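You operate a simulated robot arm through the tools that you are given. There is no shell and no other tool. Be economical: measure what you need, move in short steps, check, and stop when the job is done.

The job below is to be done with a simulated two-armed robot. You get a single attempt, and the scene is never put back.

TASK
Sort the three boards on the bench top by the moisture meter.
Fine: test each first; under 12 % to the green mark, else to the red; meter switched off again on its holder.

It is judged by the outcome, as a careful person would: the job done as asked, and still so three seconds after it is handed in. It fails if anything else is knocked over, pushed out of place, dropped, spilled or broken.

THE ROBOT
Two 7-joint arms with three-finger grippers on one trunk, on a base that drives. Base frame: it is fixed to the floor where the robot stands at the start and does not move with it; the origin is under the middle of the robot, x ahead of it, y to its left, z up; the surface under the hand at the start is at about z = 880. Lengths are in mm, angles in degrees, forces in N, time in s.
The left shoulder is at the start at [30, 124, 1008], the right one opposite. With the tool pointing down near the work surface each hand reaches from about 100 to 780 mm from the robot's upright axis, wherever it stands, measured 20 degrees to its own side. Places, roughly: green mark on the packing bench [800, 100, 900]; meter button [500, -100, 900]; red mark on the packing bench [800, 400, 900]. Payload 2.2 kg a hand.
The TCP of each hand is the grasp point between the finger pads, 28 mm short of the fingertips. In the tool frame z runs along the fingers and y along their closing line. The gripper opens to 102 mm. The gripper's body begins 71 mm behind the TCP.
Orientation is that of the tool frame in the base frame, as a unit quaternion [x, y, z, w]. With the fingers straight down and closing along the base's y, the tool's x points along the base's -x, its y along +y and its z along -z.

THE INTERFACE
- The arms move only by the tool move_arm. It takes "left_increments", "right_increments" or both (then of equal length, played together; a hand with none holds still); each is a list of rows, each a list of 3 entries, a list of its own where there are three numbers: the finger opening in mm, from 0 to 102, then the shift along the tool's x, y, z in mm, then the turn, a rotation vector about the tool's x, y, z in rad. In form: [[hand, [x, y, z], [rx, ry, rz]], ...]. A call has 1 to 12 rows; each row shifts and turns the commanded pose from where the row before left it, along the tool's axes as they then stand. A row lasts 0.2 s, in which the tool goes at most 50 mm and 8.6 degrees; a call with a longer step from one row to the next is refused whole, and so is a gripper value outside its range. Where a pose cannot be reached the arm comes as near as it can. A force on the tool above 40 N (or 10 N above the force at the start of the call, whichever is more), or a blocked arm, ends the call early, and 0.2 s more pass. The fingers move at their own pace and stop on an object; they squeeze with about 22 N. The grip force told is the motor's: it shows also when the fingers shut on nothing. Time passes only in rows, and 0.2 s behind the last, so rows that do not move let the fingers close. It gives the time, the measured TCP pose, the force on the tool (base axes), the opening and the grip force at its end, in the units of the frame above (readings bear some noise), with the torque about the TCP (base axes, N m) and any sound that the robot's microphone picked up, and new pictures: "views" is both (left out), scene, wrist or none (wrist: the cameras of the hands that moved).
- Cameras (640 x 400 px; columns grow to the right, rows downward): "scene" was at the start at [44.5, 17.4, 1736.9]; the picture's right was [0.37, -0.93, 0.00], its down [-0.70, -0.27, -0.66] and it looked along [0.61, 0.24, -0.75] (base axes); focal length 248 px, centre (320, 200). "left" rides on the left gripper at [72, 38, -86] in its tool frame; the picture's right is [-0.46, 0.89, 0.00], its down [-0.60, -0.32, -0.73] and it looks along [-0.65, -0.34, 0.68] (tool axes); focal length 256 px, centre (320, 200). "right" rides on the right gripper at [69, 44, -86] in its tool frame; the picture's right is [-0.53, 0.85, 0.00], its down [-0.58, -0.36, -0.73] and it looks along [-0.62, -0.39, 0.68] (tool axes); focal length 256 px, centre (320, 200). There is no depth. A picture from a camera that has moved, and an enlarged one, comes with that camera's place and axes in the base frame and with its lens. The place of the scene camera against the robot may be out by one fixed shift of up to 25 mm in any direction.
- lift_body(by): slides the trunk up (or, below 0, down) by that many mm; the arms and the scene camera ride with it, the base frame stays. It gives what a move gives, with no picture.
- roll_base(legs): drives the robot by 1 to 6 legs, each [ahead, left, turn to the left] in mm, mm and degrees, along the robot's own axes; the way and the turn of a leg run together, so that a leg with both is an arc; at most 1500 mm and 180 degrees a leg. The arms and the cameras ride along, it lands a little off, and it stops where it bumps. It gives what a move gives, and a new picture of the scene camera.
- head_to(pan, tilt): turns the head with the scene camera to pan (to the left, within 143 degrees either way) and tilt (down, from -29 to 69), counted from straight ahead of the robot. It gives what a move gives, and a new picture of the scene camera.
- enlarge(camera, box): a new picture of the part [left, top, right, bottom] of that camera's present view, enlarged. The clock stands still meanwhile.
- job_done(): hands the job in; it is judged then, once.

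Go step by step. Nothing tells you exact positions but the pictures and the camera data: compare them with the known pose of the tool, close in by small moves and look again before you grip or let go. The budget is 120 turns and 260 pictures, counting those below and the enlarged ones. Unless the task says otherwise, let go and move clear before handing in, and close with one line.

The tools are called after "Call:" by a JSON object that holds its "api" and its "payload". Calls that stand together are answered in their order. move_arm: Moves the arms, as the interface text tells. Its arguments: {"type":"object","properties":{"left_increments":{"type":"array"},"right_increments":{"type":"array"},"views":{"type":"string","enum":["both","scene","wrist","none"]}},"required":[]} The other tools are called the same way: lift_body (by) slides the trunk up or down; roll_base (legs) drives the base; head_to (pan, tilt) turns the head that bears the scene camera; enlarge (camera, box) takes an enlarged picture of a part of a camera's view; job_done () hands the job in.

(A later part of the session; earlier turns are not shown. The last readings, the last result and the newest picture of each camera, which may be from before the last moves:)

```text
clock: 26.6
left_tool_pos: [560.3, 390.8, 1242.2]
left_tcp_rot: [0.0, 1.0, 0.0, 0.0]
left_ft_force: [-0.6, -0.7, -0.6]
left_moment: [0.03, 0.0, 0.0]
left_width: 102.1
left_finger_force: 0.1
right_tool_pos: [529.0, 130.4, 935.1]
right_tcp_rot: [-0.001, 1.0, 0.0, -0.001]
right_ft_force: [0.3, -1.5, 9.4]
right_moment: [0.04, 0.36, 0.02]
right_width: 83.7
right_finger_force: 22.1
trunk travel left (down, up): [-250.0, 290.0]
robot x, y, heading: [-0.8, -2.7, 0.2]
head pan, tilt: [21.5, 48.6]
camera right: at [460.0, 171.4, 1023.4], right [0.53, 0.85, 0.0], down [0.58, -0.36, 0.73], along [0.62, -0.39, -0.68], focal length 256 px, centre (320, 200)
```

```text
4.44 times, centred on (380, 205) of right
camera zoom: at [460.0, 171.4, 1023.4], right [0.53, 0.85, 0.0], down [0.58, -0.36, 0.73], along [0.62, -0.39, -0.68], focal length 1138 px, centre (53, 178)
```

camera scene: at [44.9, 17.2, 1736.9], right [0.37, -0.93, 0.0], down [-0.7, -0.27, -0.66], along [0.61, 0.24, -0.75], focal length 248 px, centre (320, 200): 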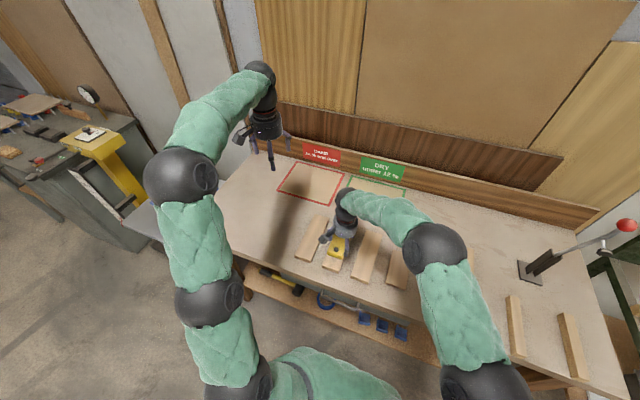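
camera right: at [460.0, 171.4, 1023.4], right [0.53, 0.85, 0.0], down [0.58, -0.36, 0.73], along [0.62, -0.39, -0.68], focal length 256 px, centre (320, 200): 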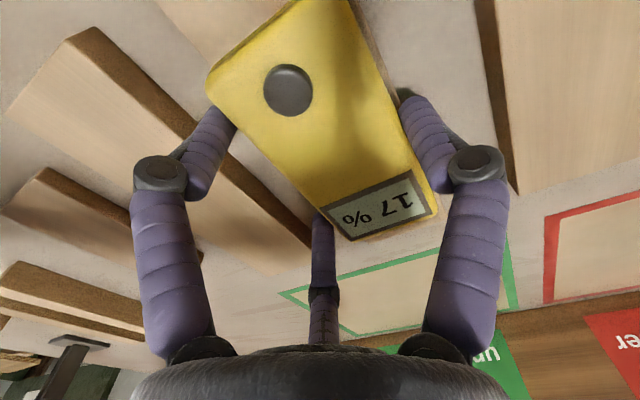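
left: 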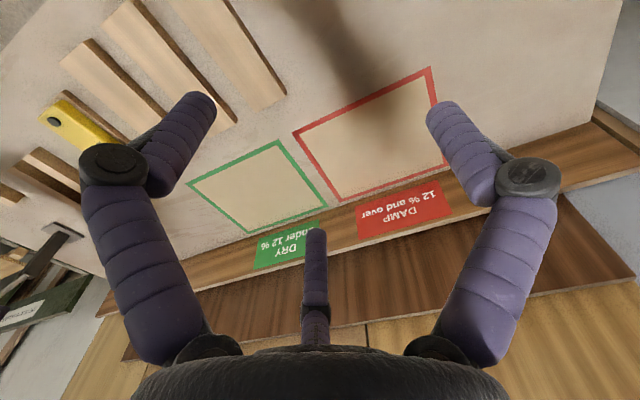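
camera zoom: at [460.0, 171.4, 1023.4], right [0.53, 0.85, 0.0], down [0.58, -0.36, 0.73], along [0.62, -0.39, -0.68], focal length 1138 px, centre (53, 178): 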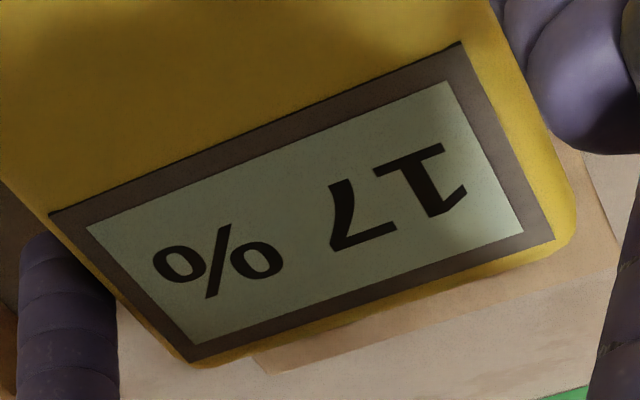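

Board B reads 17 %, so it is damp. On to board A.

Call:
{"api": "move_arm", "payload": {"right_increments": [[40, [0, 0, -12], [0, 0, 0]], [40, [0, 0, -30], [0, 0, 0]], [40, [0, 37, 0], [0, 0, 0]], [40, [0, 37, 0], [0, 0, 0]], [40, [0, 36, 0], [0, 0, 0]], [40, [0, 0, 30], [0, 0, 0]], [40, [0, 0, 5], [0, 0, 0]], [40, [0, 0, 0], [0, 0, 0]]], "views": "both"}}

Call:
{"api": "move_arm", "payload": {"right_increments": [[40, [0, 0, 2], [0, 0, 0]], [40, [0, 0, 1.5], [0, 0, 0]], [40, [0, 0, 1.5], [0, 0, 0]], [40, [0, 0, 0], [0, 0, 0]], [40, [0, 0, 0], [0, 0, 0]], [40, [0, 0, 0], [0, 0, 0]]], "views": "wrist"}}

Call:
{"api": "enlarge", "payload": {"camera": "right", "box": [310, 160, 450, 250]}}

```text
clock: 28.4
left_tool_pos: [560.7, 391.4, 1241.5]
left_tcp_rot: [0.0, 1.0, 0.0, 0.0]
left_ft_force: [-0.4, 0.6, -0.3]
left_moment: [0.0, -0.03, -0.01]
left_width: 101.9
left_finger_force: 0.0
right_tool_pos: [527.9, 241.4, 943.0]
right_tcp_rot: [-0.002, 1.0, 0.0, -0.001]
right_ft_force: [-0.3, 0.3, -2.0]
right_moment: [-0.01, 0.03, 0.01]
right_width: 83.6
right_finger_force: 21.9
trunk travel left (down, up): [-250.0, 290.0]
robot x, y, heading: [-2.0, 1.6, -0.0]
head pan, tilt: [21.5, 48.6]
camera scene: at [44.8, 17.3, 1736.9], right [0.37, -0.93, 0.0], down [-0.7, -0.27, -0.66], along [0.61, 0.24, -0.75], focal length 248 px, centre (320, 200)
camera right: at [459.3, 282.3, 1030.4], right [0.53, 0.85, 0.0], down [0.58, -0.36, 0.73], along [0.62, -0.39, -0.69], focal length 256 px, centre (320, 200)
```

scene: 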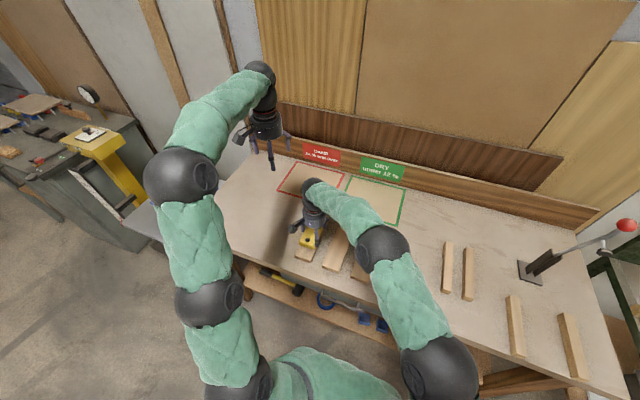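
right: 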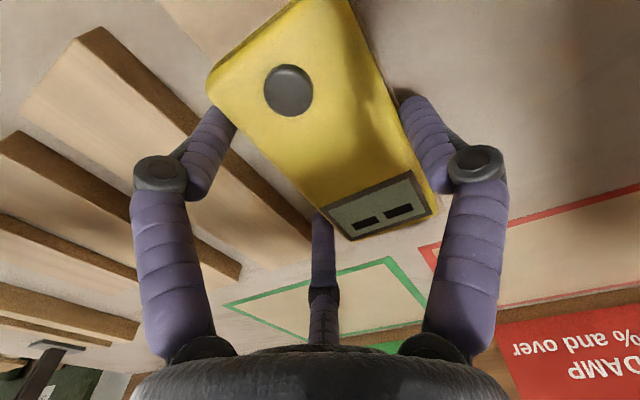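

```text
clock: 29.8
left_tool_pos: [561.2, 392.0, 1241.4]
left_tcp_rot: [0.0, 1.0, 0.0, 0.0]
left_ft_force: [-1.0, 0.2, 1.1]
left_moment: [-0.03, 0.0, 0.03]
left_width: 102.2
left_finger_force: 0.1
right_tool_pos: [527.0, 239.4, 938.3]
right_tcp_rot: [-0.001, 1.0, 0.0, -0.003]
right_ft_force: [0.5, 0.0, -2.0]
right_moment: [-0.03, 0.02, -0.01]
right_width: 83.5
right_finger_force: 22.7
trunk travel left (down, up): [-250.0, 290.0]
robot x, y, heading: [-0.8, 2.1, -0.0]
head pan, tilt: [21.5, 48.6]
camera right: at [458.8, 281.4, 1025.4], right [0.53, 0.85, 0.0], down [0.58, -0.36, 0.73], along [0.62, -0.39, -0.68], focal length 256 px, centre (320, 200)
```

right: 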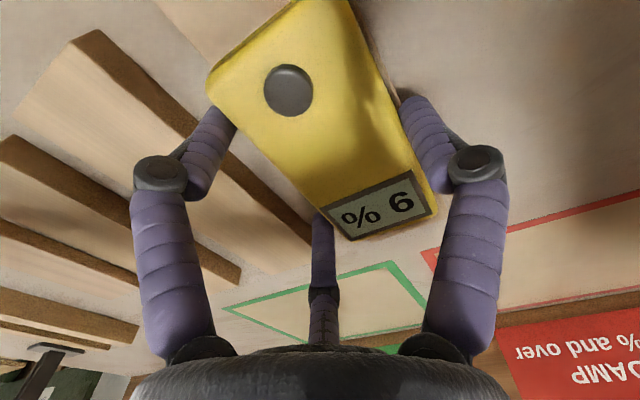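

```text
4.44 times, centred on (380, 205) of right
camera zoom: at [458.8, 281.4, 1025.4], right [0.53, 0.85, 0.0], down [0.58, -0.36, 0.73], along [0.62, -0.39, -0.68], focal length 1138 px, centre (53, 178)
```

zoom: 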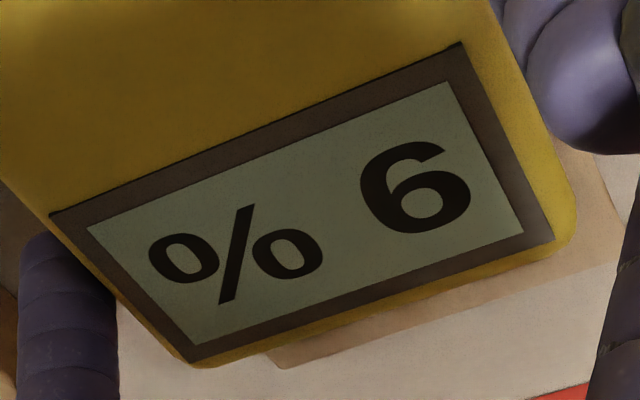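

Upside down, that is 9 %, so board A is dry. I'll touch down once to confirm in contact, then return the meter to its holder.

Call:
{"api": "move_arm", "payload": {"right_increments": [[40, [0, 0, 1.5], [0, 0, 0]], [40, [0, 0, 0], [0, 0, 0]], [40, [0, 0, 0], [0, 0, 0]]], "views": "wrist"}}

Call:
{"api": "move_arm", "payload": {"right_increments": [[40, [0, 0, -12], [0, 0, 0]], [40, [0, 0, -40], [0, 0, 0]], [40, [0, -43, 0], [0, 0, 0]], [40, [0, -43, 0], [0, 0, 0]], [40, [0, -43, 0], [0, 0, 0]], [40, [0, -43, 0], [0, 0, 0]], [40, [0, -43, 0], [0, 0, 0]], [40, [0, -43, 0], [0, 0, 0]], [40, [3, -43, 0], [0, 0, 0]], [40, [3, -41, 0], [0, 0, 0]], [40, [0, 0, 20], [0, 0, 0]], [40, [0, 0, 0], [0, 0, 0]]], "views": "both"}}

```text
clock: 30.6
left_tool_pos: [560.7, 391.6, 1240.5]
left_tcp_rot: [0.0, 1.0, 0.0, 0.0]
left_ft_force: [-0.3, -0.2, 0.8]
left_moment: [0.0, 0.01, -0.01]
left_width: 101.8
left_finger_force: 0.1
right_tool_pos: [526.7, 238.1, 936.6]
right_tcp_rot: [-0.002, 1.0, 0.001, -0.002]
right_ft_force: [0.6, 0.2, -1.6]
right_moment: [0.04, -0.01, 0.05]
right_width: 83.5
right_finger_force: 21.9
trunk travel left (down, up): [-250.0, 290.0]
robot x, y, heading: [1.1, -2.2, 0.3]
head pan, tilt: [21.5, 48.6]
camera right: at [458.8, 281.5, 1023.7], right [0.53, 0.85, 0.0], down [0.58, -0.36, 0.73], along [0.62, -0.39, -0.68], focal length 256 px, centre (320, 200)
```

right: 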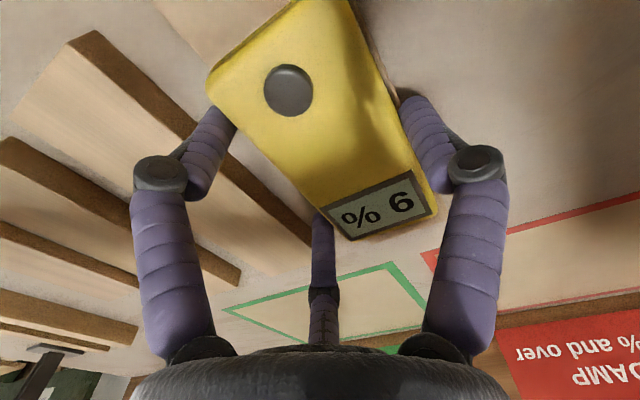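

```text
clock: 33.2
left_tool_pos: [561.8, 390.6, 1242.0]
left_tcp_rot: [0.0, 1.0, 0.0, 0.0]
left_ft_force: [-0.5, 0.1, -0.1]
left_moment: [0.01, 0.01, -0.01]
left_width: 102.3
left_finger_force: 0.0
right_tool_pos: [523.4, -103.6, 967.3]
right_tcp_rot: [-0.002, 1.0, 0.001, -0.002]
right_ft_force: [0.0, -0.2, -2.1]
right_moment: [-0.05, -0.01, 0.01]
right_width: 83.7
right_finger_force: 21.8
trunk travel left (down, up): [-250.0, 290.0]
robot x, y, heading: [-2.9, -1.9, 0.1]
head pan, tilt: [21.5, 48.6]
camera scene: at [44.0, 16.7, 1736.9], right [0.37, -0.93, 0.0], down [-0.7, -0.27, -0.66], along [0.62, 0.24, -0.75], focal length 248 px, centre (320, 200)
camera right: at [455.0, -62.4, 1054.5], right [0.53, 0.85, 0.0], down [0.58, -0.36, 0.73], along [0.62, -0.39, -0.68], focal length 256 px, centre (320, 200)
```

scene: 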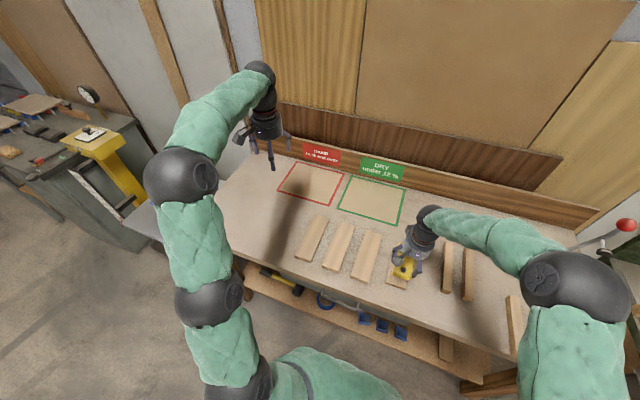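
right: 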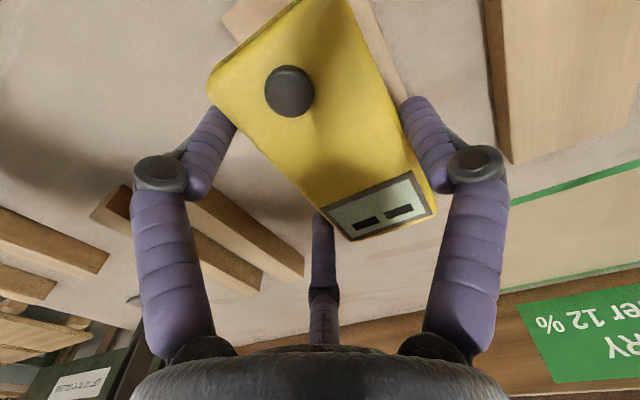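

Call:
{"api": "move_arm", "payload": {"right_increments": [[40, [1, 2, 20], [0, 0, 0]], [40, [0, 0, 12], [0, 0, 0]], [40, [0, 0, 4], [0, 0, 0]], [40, [0, 0, 2], [0, 0, 0]], [40, [0, 0, 0], [0, 0, 0]]], "views": "wrist"}}

```text
clock: 34.4
left_tool_pos: [562.0, 390.6, 1241.9]
left_tcp_rot: [0.0, 1.0, 0.0, 0.0]
left_ft_force: [-0.2, 0.4, 0.5]
left_moment: [0.04, 0.01, -0.05]
left_width: 101.9
left_finger_force: 0.0
right_tool_pos: [522.4, -102.6, 929.7]
right_tcp_rot: [-0.002, 1.0, 0.0, -0.002]
right_ft_force: [0.5, -1.0, -2.0]
right_moment: [-0.01, -0.02, 0.02]
right_width: 83.7
right_finger_force: 22.3
trunk travel left (down, up): [-250.0, 290.0]
robot x, y, heading: [-0.3, -4.5, -0.0]
head pan, tilt: [21.5, 48.6]
camera right: at [453.4, -59.4, 1017.0], right [0.53, 0.85, 0.0], down [0.58, -0.36, 0.73], along [0.62, -0.39, -0.69], focal length 256 px, centre (320, 200)
```

right: 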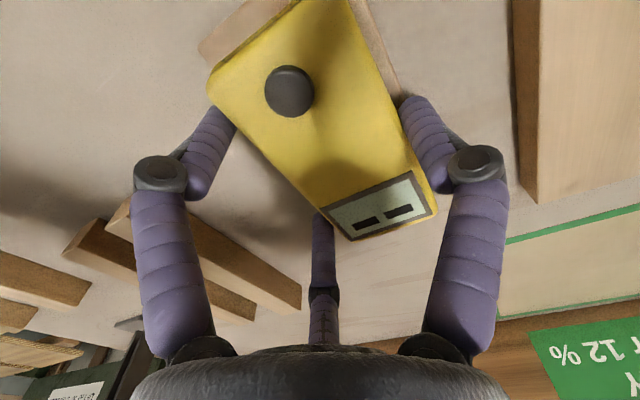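

The picture matches the one at the grasp. I'll lower the last millimetres until I feel contact.

Call:
{"api": "move_arm", "payload": {"right_increments": [[40, [0, 0, 1], [0, 0, 0]], [40, [0, 0, 1], [0, 0, 0]], [40, [0, 0, 0.5], [0, 0, 0]], [40, [0, 0, 0], [0, 0, 0]]], "views": "none"}}

```text
clock: 35.4
left_tool_pos: [560.4, 391.4, 1242.5]
left_tcp_rot: [0.0, 1.0, 0.0, 0.001]
left_ft_force: [0.3, 0.6, -0.3]
left_moment: [0.01, 0.05, -0.01]
left_width: 102.1
left_finger_force: 0.1
right_tool_pos: [521.2, -101.3, 929.1]
right_tcp_rot: [-0.001, 1.0, 0.001, 0.0]
right_ft_force: [0.9, -2.9, 4.6]
right_moment: [0.2, 0.09, 0.03]
right_width: 83.6
right_finger_force: 22.1
trunk travel left (down, up): [-250.0, 290.0]
robot x, y, heading: [-2.4, -0.6, 0.2]
head pan, tilt: [21.5, 48.6]
```

In contact with the holder. I'll release and rise clear, then check.

Call:
{"api": "move_arm", "payload": {"right_increments": [[92, [0, 0, 0], [0, 0, 0]], [102, [0, 0, 0], [0, 0, 0]], [102, [0, 0, 0], [0, 0, 0]], [102, [0, 0, -20], [0, 0, 0]], [102, [0, 0, -40], [0, 0, 0]], [102, [0, 0, 0], [0, 0, 0]]], "views": "wrist"}}

```text
clock: 36.8
left_tool_pos: [562.4, 392.1, 1240.5]
left_tcp_rot: [0.0, 1.0, -0.001, -0.001]
left_ft_force: [-0.1, -0.2, -0.4]
left_moment: [-0.02, 0.02, 0.02]
left_width: 101.8
left_finger_force: 0.1
right_tool_pos: [521.9, -101.9, 988.0]
right_tcp_rot: [-0.002, 1.0, 0.001, -0.003]
right_ft_force: [0.2, -0.2, -1.0]
right_moment: [0.02, -0.02, 0.02]
right_width: 101.9
right_finger_force: 0.1
trunk travel left (down, up): [-250.0, 290.0]
robot x, y, heading: [1.8, 4.0, -0.2]
head pan, tilt: [21.5, 48.6]
camera right: at [454.0, -59.2, 1075.1], right [0.53, 0.85, 0.0], down [0.58, -0.36, 0.73], along [0.62, -0.39, -0.69], focal length 256 px, centre (320, 200)
```

right: 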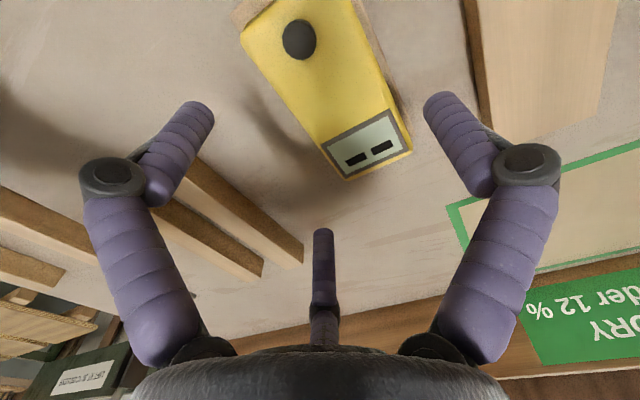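

The meter is back in place. I'll move over the button at (482, -89) and press it to switch off.

Call:
{"api": "move_arm", "payload": {"right_increments": [[60, [20, 6, 0], [0, 0, 0]], [20, [20, 6, 0], [0, 0, 0]], [0, [0, 0, 0], [0, 0, 0]], [0, [0, 0, 0], [0, 0, 0]], [0, [0, 0, 20], [0, 0, 0]], [0, [0, 0, 12], [0, 0, 0]], [0, [0, 0, 2], [0, 0, 0]], [0, [0, 0, 2], [0, 0, 0]], [0, [0, 0, 1], [0, 0, 0]], [0, [0, 0, 1], [0, 0, 0]]], "views": "wrist"}}

```text
clock: 39.0
left_tool_pos: [561.1, 391.7, 1242.2]
left_tcp_rot: [0.001, 1.0, 0.001, 0.0]
left_ft_force: [0.5, 0.1, -0.4]
left_moment: [-0.01, 0.04, -0.02]
left_width: 101.9
left_finger_force: 0.1
right_tool_pos: [480.8, -87.9, 951.0]
right_tcp_rot: [-0.002, 1.0, 0.001, -0.002]
right_ft_force: [-0.4, 0.9, 1.9]
right_moment: [-0.02, 0.01, -0.01]
right_width: 5.8
right_finger_force: 21.8
trunk travel left (down, up): [-250.0, 290.0]
robot x, y, heading: [-1.8, 0.8, 0.0]
head pan, tilt: [21.5, 48.6]
heard: click
camera right: at [412.6, -46.8, 1037.4], right [0.53, 0.85, 0.0], down [0.58, -0.36, 0.73], along [0.62, -0.39, -0.68], focal length 256 px, centre (320, 200)
```

right: 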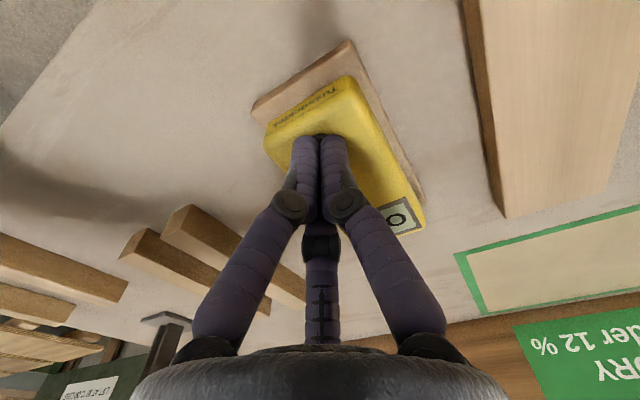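

Click again, and the display starts with "O". I'll rise and check that it says OFF, and look down at the gap between base and bench.

Call:
{"api": "move_arm", "payload": {"right_increments": [[0, [0, 0, -30], [0, 0, 0]], [40, [0, 0, -40], [0, 0, 0]], [102, [0, 0, -40], [0, 0, 0]], [102, [0, 0, -40], [0, 0, 0]], [102, [0, 0, 0], [0, 0, 0]]], "views": "wrist"}}

Call:
{"api": "head_to", "payload": {"pan": 0, "tilt": 69}}

```text
clock: 40.2
left_tool_pos: [560.9, 390.4, 1240.5]
left_tcp_rot: [0.0, 1.0, 0.0, -0.001]
left_ft_force: [0.1, 0.0, 1.2]
left_moment: [0.0, 0.0, -0.01]
left_width: 102.1
left_finger_force: 0.0
right_tool_pos: [481.6, -88.7, 1101.1]
right_tcp_rot: [-0.002, 1.0, 0.0, -0.003]
right_ft_force: [-1.2, -0.6, 0.2]
right_moment: [-0.01, 0.02, -0.01]
right_width: 101.8
right_finger_force: 0.1
trunk travel left (down, up): [-250.0, 290.0]
robot x, y, heading: [-1.7, 1.6, 0.2]
head pan, tilt: [21.5, 48.6]
camera right: at [413.0, -46.0, 1186.4], right [0.53, 0.85, 0.0], down [0.58, -0.36, 0.73], along [0.62, -0.39, -0.69], focal length 256 px, centre (320, 200)
```

right: 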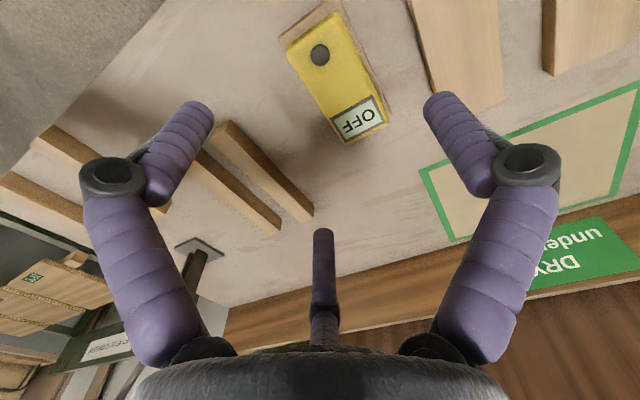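

```text
clock: 41.0
left_tool_pos: [560.9, 391.9, 1241.3]
left_tcp_rot: [0.0, 1.0, 0.001, 0.0]
left_ft_force: [0.4, -0.2, -0.3]
left_moment: [-0.03, 0.01, -0.01]
left_width: 102.1
left_finger_force: 0.0
right_tool_pos: [480.6, -88.1, 1099.2]
right_tcp_rot: [-0.001, 1.0, 0.001, -0.002]
right_ft_force: [-0.9, -0.3, 0.7]
right_moment: [0.0, 0.0, 0.02]
right_width: 102.1
right_finger_force: 0.0
trunk travel left (down, up): [-250.0, 290.0]
robot x, y, heading: [2.1, 5.1, -0.1]
head pan, tilt: [0.0, 68.8]
camera scene: at [27.7, -11.2, 1713.1], right [0.0, -1.0, 0.0], down [-0.93, 0.0, -0.36], along [0.36, 0.0, -0.93], focal length 248 px, centre (320, 200)
```

scene: 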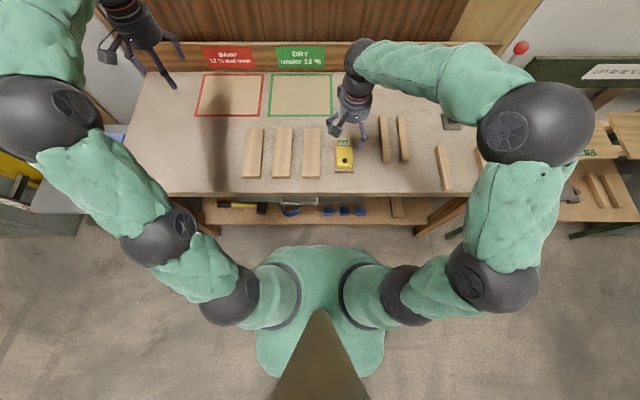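

The meter reads OFF on its holder. To reach the marks with the left hand I'll drive 120 mm ahead and 100 mm left.

Call:
{"api": "roll_base", "payload": {"legs": [[0, 100, 0], [120, 0, 0]]}}

```text
clock: 43.0
left_tool_pos: [684.5, 491.2, 1240.7]
left_tcp_rot: [0.0, 1.0, 0.0, -0.001]
left_ft_force: [1.0, 0.3, 0.0]
left_moment: [0.02, 0.05, 0.0]
left_width: 101.6
left_finger_force: 0.1
right_tool_pos: [602.5, 10.5, 1098.4]
right_tcp_rot: [-0.001, 1.0, 0.001, -0.002]
right_ft_force: [0.3, -0.4, -0.7]
right_moment: [0.02, 0.07, 0.03]
right_width: 102.0
right_finger_force: 0.1
trunk travel left (down, up): [-250.0, 290.0]
robot x, y, heading: [122.1, 100.4, 0.2]
head pan, tilt: [0.0, 68.8]
camera scene: at [150.2, 88.3, 1713.0], right [0.0, -1.0, 0.0], down [-0.93, 0.0, -0.36], along [0.36, 0.0, -0.93], focal length 248 px, centre (320, 200)
```

scene: 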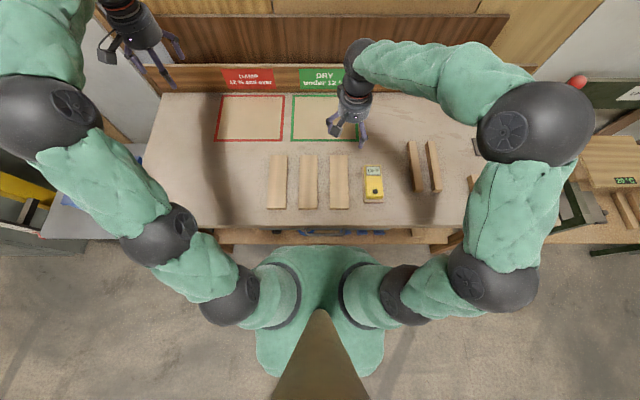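

The base moved cleanly. I'll bring the left hand in over the work to look at the marks and boards, and move the right hand aside.

Call:
{"api": "move_arm", "payload": {"left_increments": [[102, [14, -38.5, 15], [0, 0, 0]], [102, [14, -38.5, 15], [0, 0, 0]], [102, [14, -38.5, 15], [0, 0, 0]], [102, [14, -38.5, 15], [0, 0, 0]], [102, [14, -38.5, 15], [0, 0, 0]], [102, [14, -38.5, 15], [0, 0, 0]], [102, [0, 0, 0], [0, 0, 0]]], "right_increments": [[102, [20, -27, -8], [0, 0, 0]], [102, [20, -27, -8], [0, 0, 0]], [102, [20, -27, -8], [0, 0, 0]], [102, [20, -27, -8], [0, 0, 0]], [102, [20, -27, -8], [0, 0, 0]], [102, [20, -27, -8], [0, 0, 0]], [102, [0, 0, 0], [0, 0, 0]]], "views": "both"}}

```text
clock: 44.6
left_tool_pos: [598.6, 260.0, 1150.4]
left_tcp_rot: [0.0, 1.0, 0.0, -0.002]
left_ft_force: [0.2, 0.1, -0.6]
left_moment: [0.01, -0.01, -0.03]
left_width: 101.9
left_finger_force: 0.1
right_tool_pos: [481.8, -149.9, 1146.4]
right_tcp_rot: [-0.001, 1.0, 0.0, -0.003]
right_ft_force: [-1.0, 0.1, 0.4]
right_moment: [-0.05, 0.02, -0.01]
right_width: 101.9
right_finger_force: 0.1
trunk travel left (down, up): [-250.0, 290.0]
robot x, y, heading: [122.3, 99.6, 0.2]
head pan, tilt: [0.0, 68.8]
camera scene: at [149.3, 89.7, 1713.0], right [0.0, -1.0, 0.0], down [-0.93, 0.0, -0.36], along [0.36, 0.0, -0.93], focal length 248 px, centre (320, 200)
camera right: at [413.3, -107.0, 1232.9], right [0.53, 0.85, 0.0], down [0.58, -0.36, 0.73], along [0.62, -0.39, -0.69], focal length 256 px, centre (320, 200)
camera left: at [526.4, 298.8, 1237.5], right [0.46, 0.89, 0.0], down [0.61, -0.32, 0.73], along [0.65, -0.34, -0.68], focal length 256 px, centre (320, 200)
```

scene: 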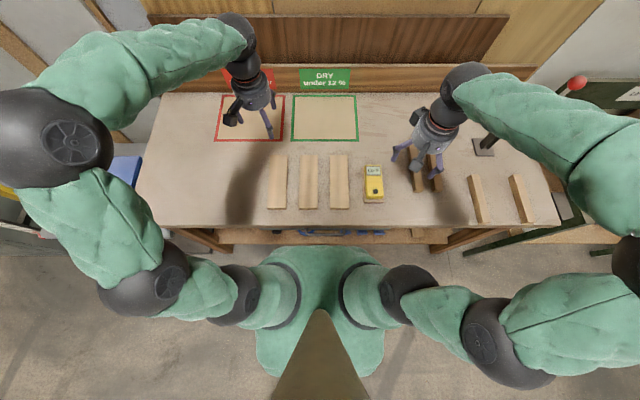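
right: 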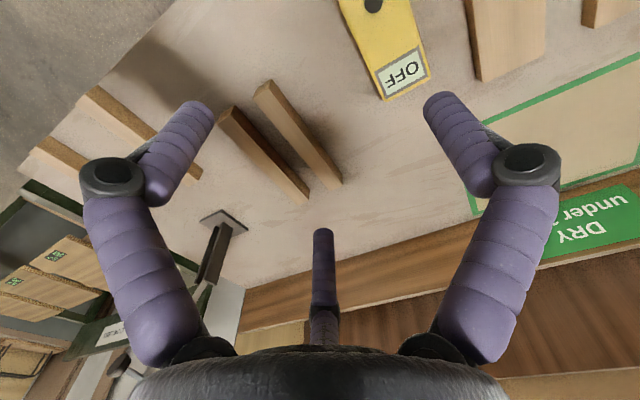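
left: 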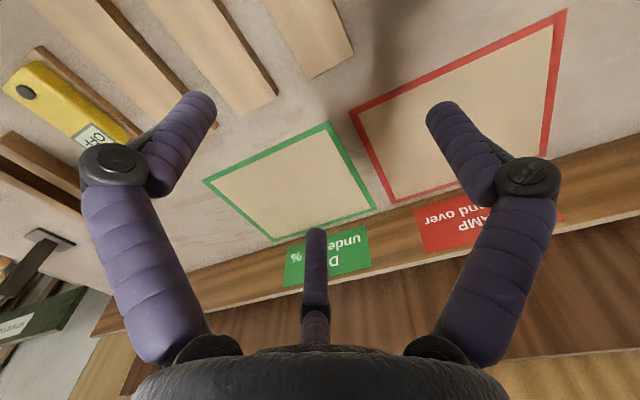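

Green mark outer bounds come out at x 719–945, y -52–217, and the boards are centred near x = 532 at y = 33, 144 and 254. I'll move the left hand above board C, with the TCP offset -12 mm in y for its three fingers.

Call:
{"api": "move_arm", "payload": {"left_increments": [[102, [10.4, -30, 18.75], [0, 0, 0]], [102, [10.4, -30, 18.75], [0, 0, 0]], [102, [10.4, -30, 18.75], [0, 0, 0]], [102, [10.4, -30, 18.75], [0, 0, 0]], [102, [10.4, -30, 18.75], [0, 0, 0]], [102, [10.4, -30, 18.75], [0, 0, 0]], [102, [10.4, -30, 18.75], [0, 0, 0]], [102, [10.4, -29, 18.75], [0, 0, 0]], [102, [0, 0, 0], [0, 0, 0]]], "views": "both"}}

```text
clock: 46.6
left_tool_pos: [513.4, 21.4, 1001.2]
left_tcp_rot: [0.0, 1.0, 0.0, 0.0]
left_ft_force: [-0.2, 0.3, -0.3]
left_moment: [-0.01, -0.02, 0.01]
left_width: 102.2
left_finger_force: 0.1
right_tool_pos: [480.0, -149.9, 1145.3]
right_tcp_rot: [-0.001, 1.0, 0.0, -0.001]
right_ft_force: [0.2, 0.1, -0.6]
right_moment: [-0.05, 0.0, 0.02]
right_width: 101.9
right_finger_force: 0.1
trunk travel left (down, up): [-250.0, 290.0]
robot x, y, heading: [120.6, 102.9, 0.0]
head pan, tilt: [0.0, 68.8]
camera scene: at [148.2, 89.2, 1713.1], right [0.0, -1.0, 0.0], down [-0.93, 0.0, -0.36], along [0.36, 0.0, -0.93], focal length 248 px, centre (320, 200)
camera left: at [441.3, 59.5, 1089.2], right [0.47, 0.89, 0.0], down [0.6, -0.32, 0.73], along [0.65, -0.34, -0.68], focal length 256 px, centre (320, 200)
```

scene: 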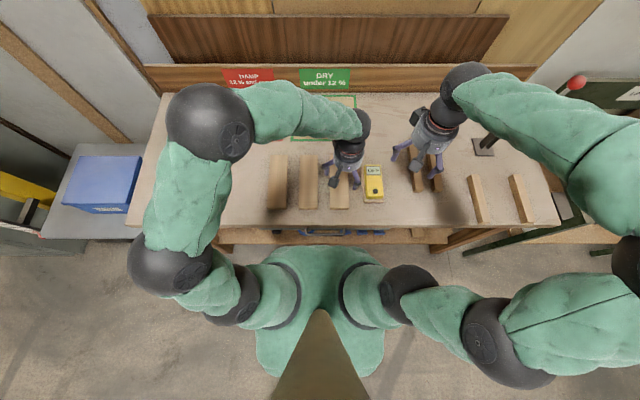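
left: 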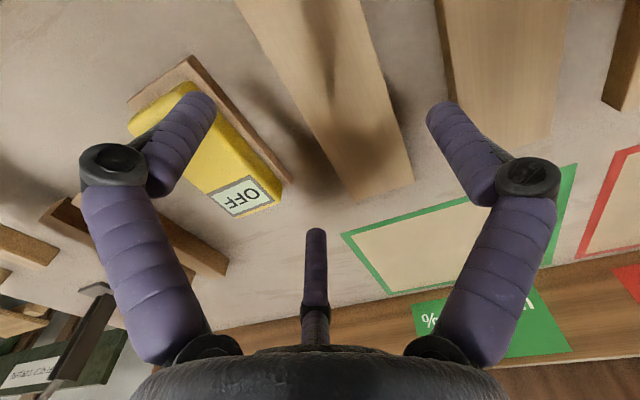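

Board C appears centred at y ≈ 30.5. I'll shift slightly and descend until the fingertips are just above the board top, then check clearance.

Call:
{"api": "move_arm", "payload": {"left_increments": [[102, [0, -5.5, 30], [0, 0, 0]], [102, [0, 0, 30], [0, 0, 0]], [102, [0, 0, 0], [0, 0, 0]]], "views": "wrist"}}

Call:
{"api": "enlarge", "payload": {"camera": "left", "box": [130, 0, 510, 260]}}

Call:
{"api": "enlarge", "payload": {"camera": "scene", "box": [300, 120, 400, 220]}}

```text
clock: 47.4
left_tool_pos: [514.6, 15.5, 941.5]
left_tcp_rot: [0.0, 1.0, 0.0, 0.0]
left_ft_force: [-0.2, 0.1, 0.4]
left_moment: [0.01, 0.03, 0.0]
left_width: 102.1
left_finger_force: 0.1
right_tool_pos: [481.1, -150.5, 1145.6]
right_tcp_rot: [-0.002, 1.0, 0.001, -0.002]
right_ft_force: [-0.2, -0.6, 0.3]
right_moment: [0.02, 0.01, 0.0]
right_width: 102.2
right_finger_force: 0.1
trunk travel left (down, up): [-250.0, 290.0]
robot x, y, heading: [119.5, 99.0, 0.2]
head pan, tilt: [0.0, 68.8]
camera left: at [442.9, 53.3, 1028.6], right [0.47, 0.89, 0.0], down [0.6, -0.32, 0.73], along [0.65, -0.34, -0.68], focal length 256 px, centre (320, 200)
```

left: 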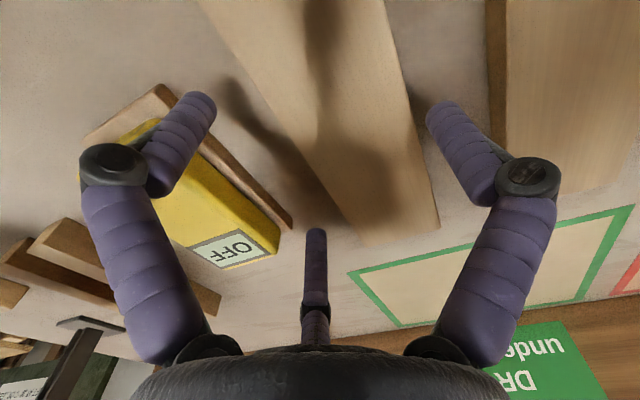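

```text
1.54 times, centred on (320, 130) of left
camera zoom: at [442.9, 53.3, 1028.6], right [0.47, 0.89, 0.0], down [0.6, -0.32, 0.73], along [0.65, -0.34, -0.68], focal length 394 px, centre (320, 308)
```

zoom: 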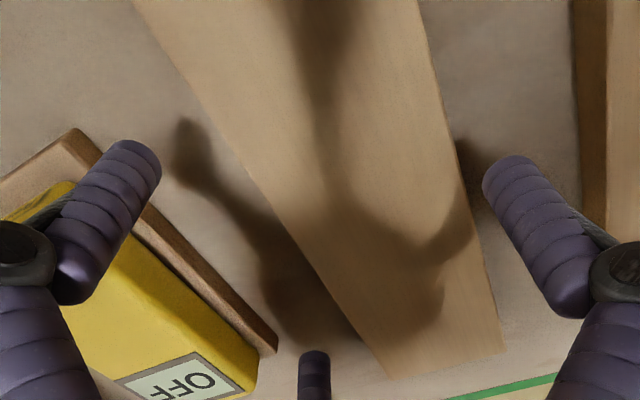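

```text
4.00 times, centred on (350, 170) of scene
camera zoom: at [148.2, 88.4, 1713.1], right [0.0, -1.0, 0.0], down [-0.93, 0.0, -0.36], along [0.36, 0.0, -0.93], focal length 991 px, centre (200, 320)
```

zoom: 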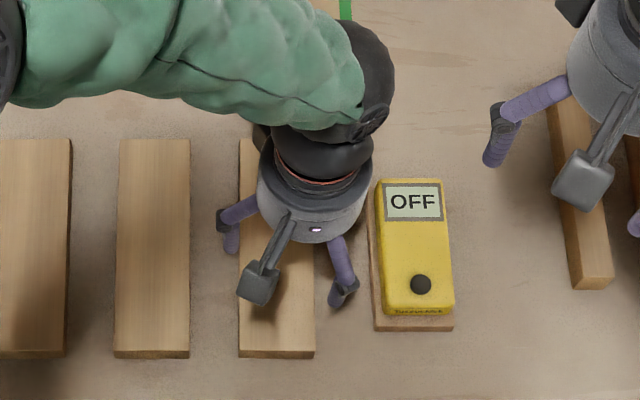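

Board edges near y ≈ 0.5–65; I'll shift 2 mm and descend gently to grip height.

Call:
{"api": "move_arm", "payload": {"left_increments": [[102, [0, 2, 10], [0, 0, 0]], [102, [0, 0, 5], [0, 0, 0]], [102, [0, 0, 5], [0, 0, 0]], [102, [0, 0, 4], [0, 0, 0]], [102, [0, 0, 2], [0, 0, 0]], [102, [0, 0, 0], [0, 0, 0]]], "views": "wrist"}}

```text
clock: 48.8
left_tool_pos: [514.6, 15.6, 914.5]
left_tcp_rot: [0.0, 1.0, 0.0, -0.002]
left_ft_force: [0.7, -0.3, -0.2]
left_moment: [0.0, 0.02, 0.0]
left_width: 102.1
left_finger_force: 0.0
right_tool_pos: [480.7, -149.4, 1146.2]
right_tcp_rot: [-0.002, 1.0, 0.001, -0.001]
right_ft_force: [0.3, 0.2, 1.2]
right_moment: [0.03, -0.02, -0.01]
right_width: 102.0
right_finger_force: 0.1
trunk travel left (down, up): [-250.0, 290.0]
robot x, y, heading: [120.9, 97.9, 0.2]
head pan, tilt: [0.0, 68.8]
camera left: at [442.4, 55.0, 1001.9], right [0.47, 0.89, 0.0], down [0.6, -0.32, 0.73], along [0.65, -0.34, -0.68], focal length 256 px, centre (320, 200)
```

left: 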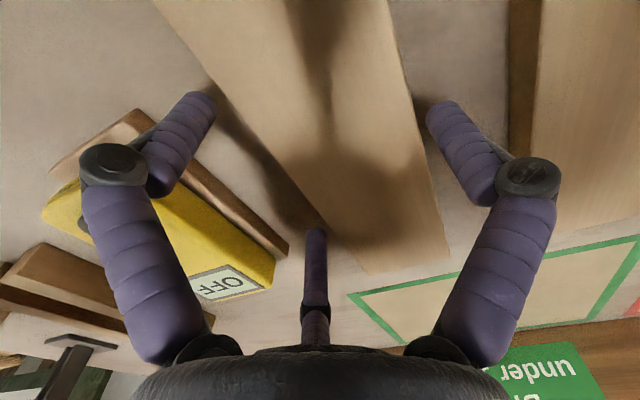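

Clean descent with no contact. Closing the grip on board C.

Call:
{"api": "move_arm", "payload": {"left_increments": [[95, [0, 0, 0], [0, 0, 0]], [90, [0, 0, 0], [0, 0, 0]], [84, [0, 0, 0], [0, 0, 0]], [76, [0, 0, 0], [0, 0, 0]], [60, [0, 0, 0], [0, 0, 0]], [40, [0, 0, 0], [0, 0, 0]], [40, [0, 0, 0], [0, 0, 0]]], "views": "wrist"}}

```text
clock: 50.4
left_tool_pos: [515.6, 15.9, 915.3]
left_tcp_rot: [0.001, 1.0, 0.0, 0.0]
left_ft_force: [0.6, 1.4, 5.2]
left_moment: [0.1, 0.08, -0.01]
left_width: 91.7
left_finger_force: 21.4
right_tool_pos: [480.2, -149.9, 1146.2]
right_tcp_rot: [-0.002, 1.0, 0.002, -0.002]
right_ft_force: [0.3, -0.8, -0.8]
right_moment: [-0.02, 0.0, 0.02]
right_width: 102.2
right_finger_force: 0.1
trunk travel left (down, up): [-250.0, 290.0]
robot x, y, heading: [121.9, 99.3, -0.2]
head pan, tilt: [0.0, 68.8]
camera left: at [442.4, 55.0, 1002.3], right [0.47, 0.89, 0.0], down [0.6, -0.32, 0.73], along [0.65, -0.34, -0.68], focal length 256 px, centre (320, 200)
```

left: 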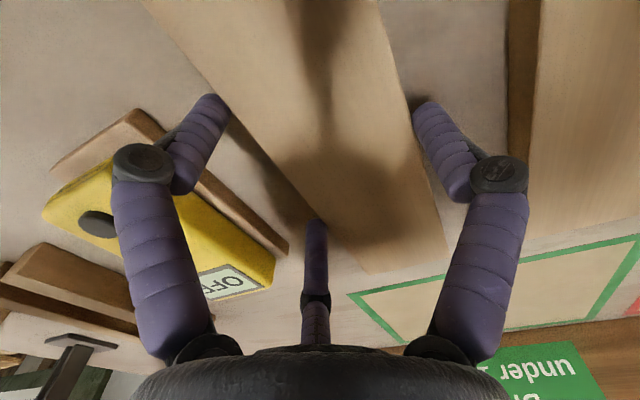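

Grip is good at 92 mm. I'll lift board C and carry it toward the green mark, stopping short and high to look.

Call:
{"api": "move_arm", "payload": {"left_increments": [[40, [0, 0, -10], [0, 0, 0]], [40, [0, 0, -25], [0, 0, 0]], [40, [0, 0, -25], [0, 0, 0]], [40, [0, 0, 0], [0, 0, 0]], [40, [-40, 0, 0], [0, 0, 0]], [40, [-40, 0, 0], [0, 0, 0]], [40, [-40, -5, 0], [0, 0, 0]], [40, [-40, -5, 0], [0, 0, 0]], [40, [-40, -5, 0], [0, 0, 0]], [40, [-40, 0, 0], [0, 0, 0]], [40, [-40, 0, 0], [0, 0, 0]], [40, [0, 0, 0], [0, 0, 0]]], "views": "both"}}

```text
clock: 53.0
left_tool_pos: [794.2, 1.7, 974.9]
left_tcp_rot: [0.0, 1.0, 0.0, 0.0]
left_ft_force: [0.1, 0.3, -0.9]
left_moment: [-0.01, 0.02, -0.01]
left_width: 91.7
left_finger_force: 22.2
right_tool_pos: [481.0, -149.4, 1146.1]
right_tcp_rot: [-0.002, 1.0, 0.001, -0.002]
right_ft_force: [0.5, 1.2, 0.1]
right_moment: [-0.01, 0.02, -0.03]
right_width: 101.7
right_finger_force: 0.2
trunk travel left (down, up): [-250.0, 290.0]
robot x, y, heading: [118.5, 99.1, -0.1]
head pan, tilt: [0.0, 68.8]
camera scene: at [147.3, 88.8, 1713.1], right [0.0, -1.0, 0.0], down [-0.93, 0.0, -0.36], along [0.36, 0.0, -0.93], focal length 248 px, centre (320, 200)
camera left: at [722.1, 40.9, 1061.3], right [0.47, 0.89, 0.0], down [0.6, -0.32, 0.73], along [0.65, -0.34, -0.68], focal length 256 px, centre (320, 200)
```

scene: 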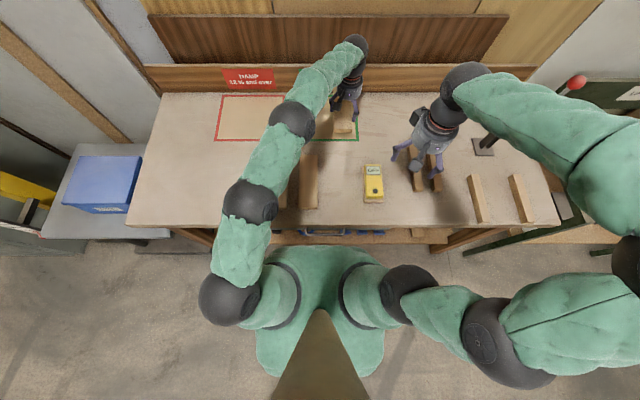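
left: 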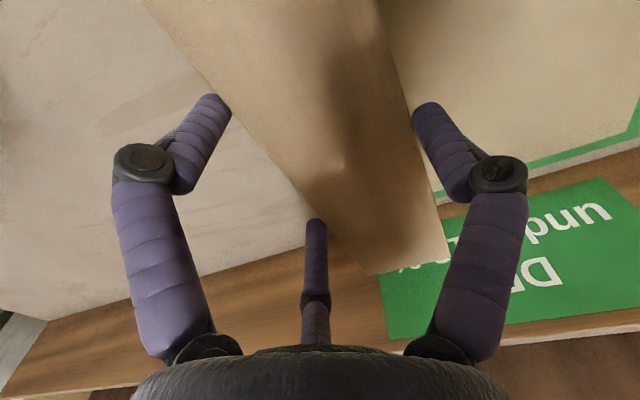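

Call:
{"api": "enlarge", "payload": {"camera": "left", "box": [360, 60, 640, 280]}}

Call:
{"api": "enlarge", "payload": {"camera": "scene", "box": [270, 70, 400, 170]}}

```text
1.82 times, centred on (500, 170) of left
camera zoom: at [722.1, 40.9, 1061.3], right [0.47, 0.89, 0.0], down [0.6, -0.32, 0.73], along [0.65, -0.34, -0.68], focal length 465 px, centre (-7, 254)
```

zoom: 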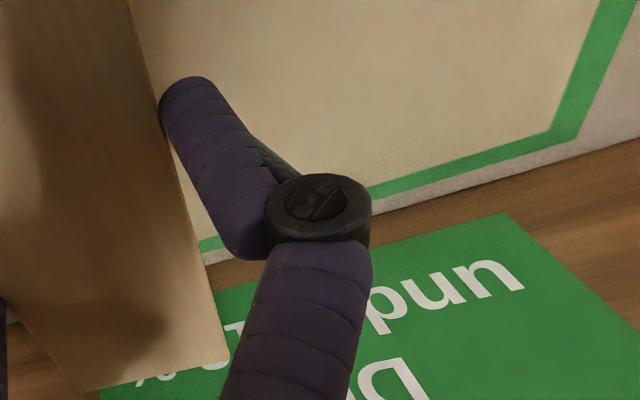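

```text
4.00 times, centred on (335, 120) of scene
camera zoom: at [147.3, 88.8, 1713.1], right [0.0, -1.0, 0.0], down [-0.93, 0.0, -0.36], along [0.36, 0.0, -0.93], focal length 991 px, centre (260, 520)
```

zoom: 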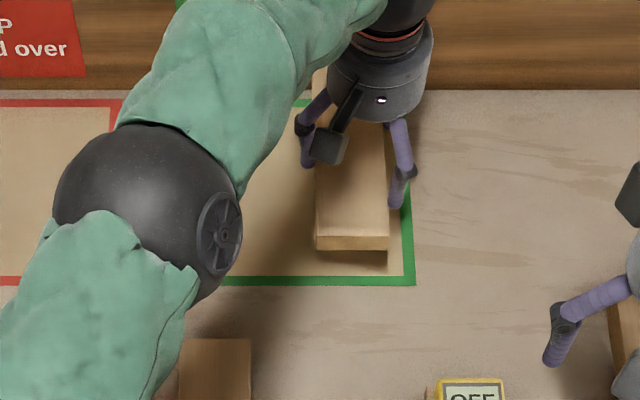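

Zone far edge is at about x = 946. I'll move 20 mm further so the board is centred at about x = 830, and lower close to the bench.

Call:
{"api": "move_arm", "payload": {"left_increments": [[40, [-20, 0, 0], [0, 0, 0]], [40, [0, 0, 25], [0, 0, 0]], [40, [0, 0, 20], [0, 0, 0]], [40, [0, 0, 8], [0, 0, 0]], [40, [0, 0, 0], [0, 0, 0]]], "views": "wrist"}}

Call:
{"api": "enlarge", "payload": {"camera": "scene", "box": [270, 70, 400, 170]}}

Call:
{"api": "enlarge", "payload": {"camera": "left", "box": [320, 100, 600, 320]}}

```text
clock: 54.2
left_tool_pos: [813.4, 1.9, 921.1]
left_tcp_rot: [0.0, 1.0, 0.0, -0.001]
left_ft_force: [0.1, 0.4, -1.6]
left_moment: [-0.02, 0.04, -0.04]
left_width: 91.6
left_finger_force: 22.6
right_tool_pos: [481.5, -149.4, 1145.7]
right_tcp_rot: [-0.003, 1.0, 0.001, -0.002]
right_ft_force: [-0.4, -0.5, -0.1]
right_moment: [0.02, -0.01, -0.01]
right_width: 101.9
right_finger_force: 0.0
trunk travel left (down, up): [-250.0, 290.0]
robot x, y, heading: [117.4, 98.1, 0.1]
head pan, tilt: [0.0, 68.8]
camera left: at [742.0, 39.8, 1008.3], right [0.47, 0.89, 0.0], down [0.6, -0.32, 0.73], along [0.65, -0.34, -0.68], focal length 256 px, centre (320, 200)
```

left: 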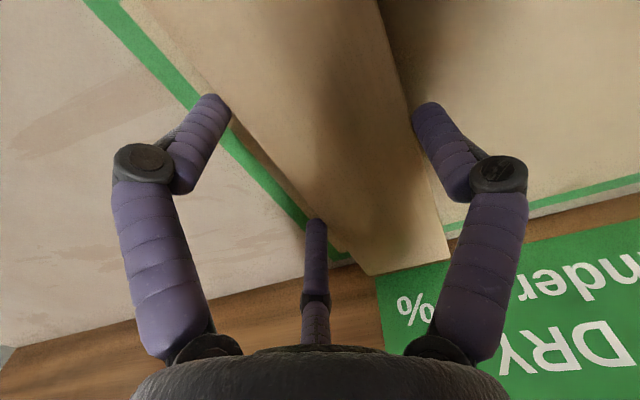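

```text
4.00 times, centred on (335, 120) of scene
camera zoom: at [148.7, 88.3, 1713.1], right [0.0, -1.0, 0.0], down [-0.93, 0.0, -0.36], along [0.36, 0.0, -0.93], focal length 991 px, centre (260, 520)
```

zoom: 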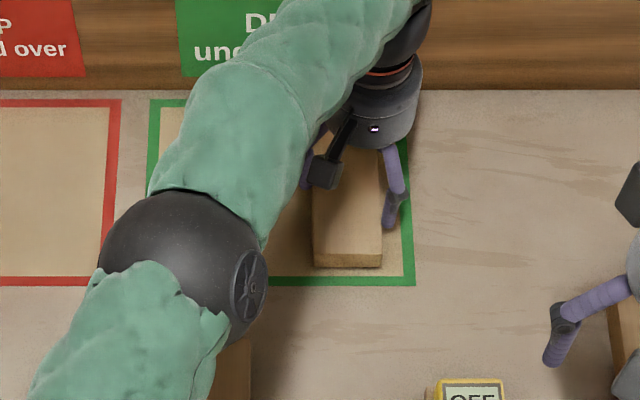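

```text
1.82 times, centred on (460, 210) of left
camera zoom: at [742.0, 39.8, 1008.3], right [0.47, 0.89, 0.0], down [0.6, -0.32, 0.73], along [0.65, -0.34, -0.68], focal length 465 px, centre (66, 182)
```

zoom: 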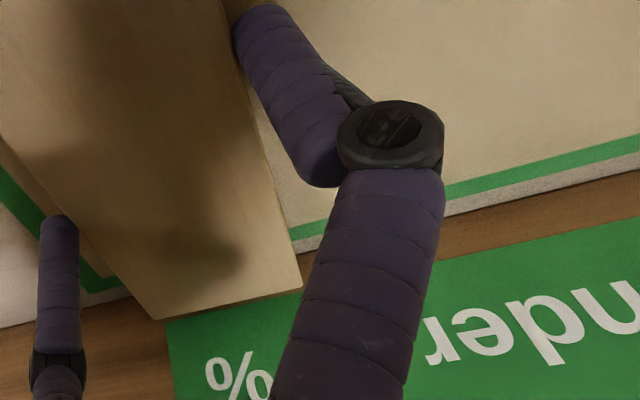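

The near margin looks a bit bigger than the far one, so I'll come back 4 mm and set the board down.

Call:
{"api": "move_arm", "payload": {"left_increments": [[40, [4, 0, 2], [0, 0, 0]], [40, [0, 0, 2], [0, 0, 0]], [40, [0, 0, 1], [0, 0, 0]], [40, [0, 0, 0.5], [0, 0, 0]], [40, [0, 0, 0], [0, 0, 0]]], "views": "none"}}

```text
clock: 55.4
left_tool_pos: [809.8, 1.4, 915.6]
left_tcp_rot: [0.0, 1.0, 0.0, -0.002]
left_ft_force: [-0.3, 0.2, -1.7]
left_moment: [0.0, 0.07, -0.03]
left_width: 91.4
left_finger_force: 22.0
right_tool_pos: [481.6, -149.8, 1146.4]
right_tcp_rot: [-0.002, 1.0, 0.001, -0.001]
right_ft_force: [-0.5, 0.3, -0.1]
right_moment: [0.03, 0.03, -0.01]
right_width: 102.2
right_finger_force: 0.0
trunk travel left (down, up): [-250.0, 290.0]
robot x, y, heading: [120.5, 101.0, -0.2]
head pan, tilt: [0.0, 68.8]
```

Call:
{"api": "move_arm", "payload": {"left_increments": [[40, [0, 0, 1], [0, 0, 0]], [40, [0, 0, 1], [0, 0, 0]], [40, [0, 0, 0], [0, 0, 0]]], "views": "none"}}

```text
clock: 56.2
left_tool_pos: [811.3, 2.9, 915.8]
left_tcp_rot: [0.0, 1.0, 0.001, 0.001]
left_ft_force: [0.3, -0.2, 7.2]
left_moment: [0.09, 0.75, -0.03]
left_width: 91.8
left_finger_force: 22.1
right_tool_pos: [481.0, -149.7, 1145.9]
right_tcp_rot: [-0.003, 1.0, 0.001, -0.002]
right_ft_force: [-0.1, -0.7, 0.1]
right_moment: [0.0, -0.01, 0.0]
right_width: 101.9
right_finger_force: 0.0
trunk travel left (down, up): [-250.0, 290.0]
robot x, y, heading: [124.5, 98.7, -0.1]
head pan, tilt: [0.0, 68.8]
```

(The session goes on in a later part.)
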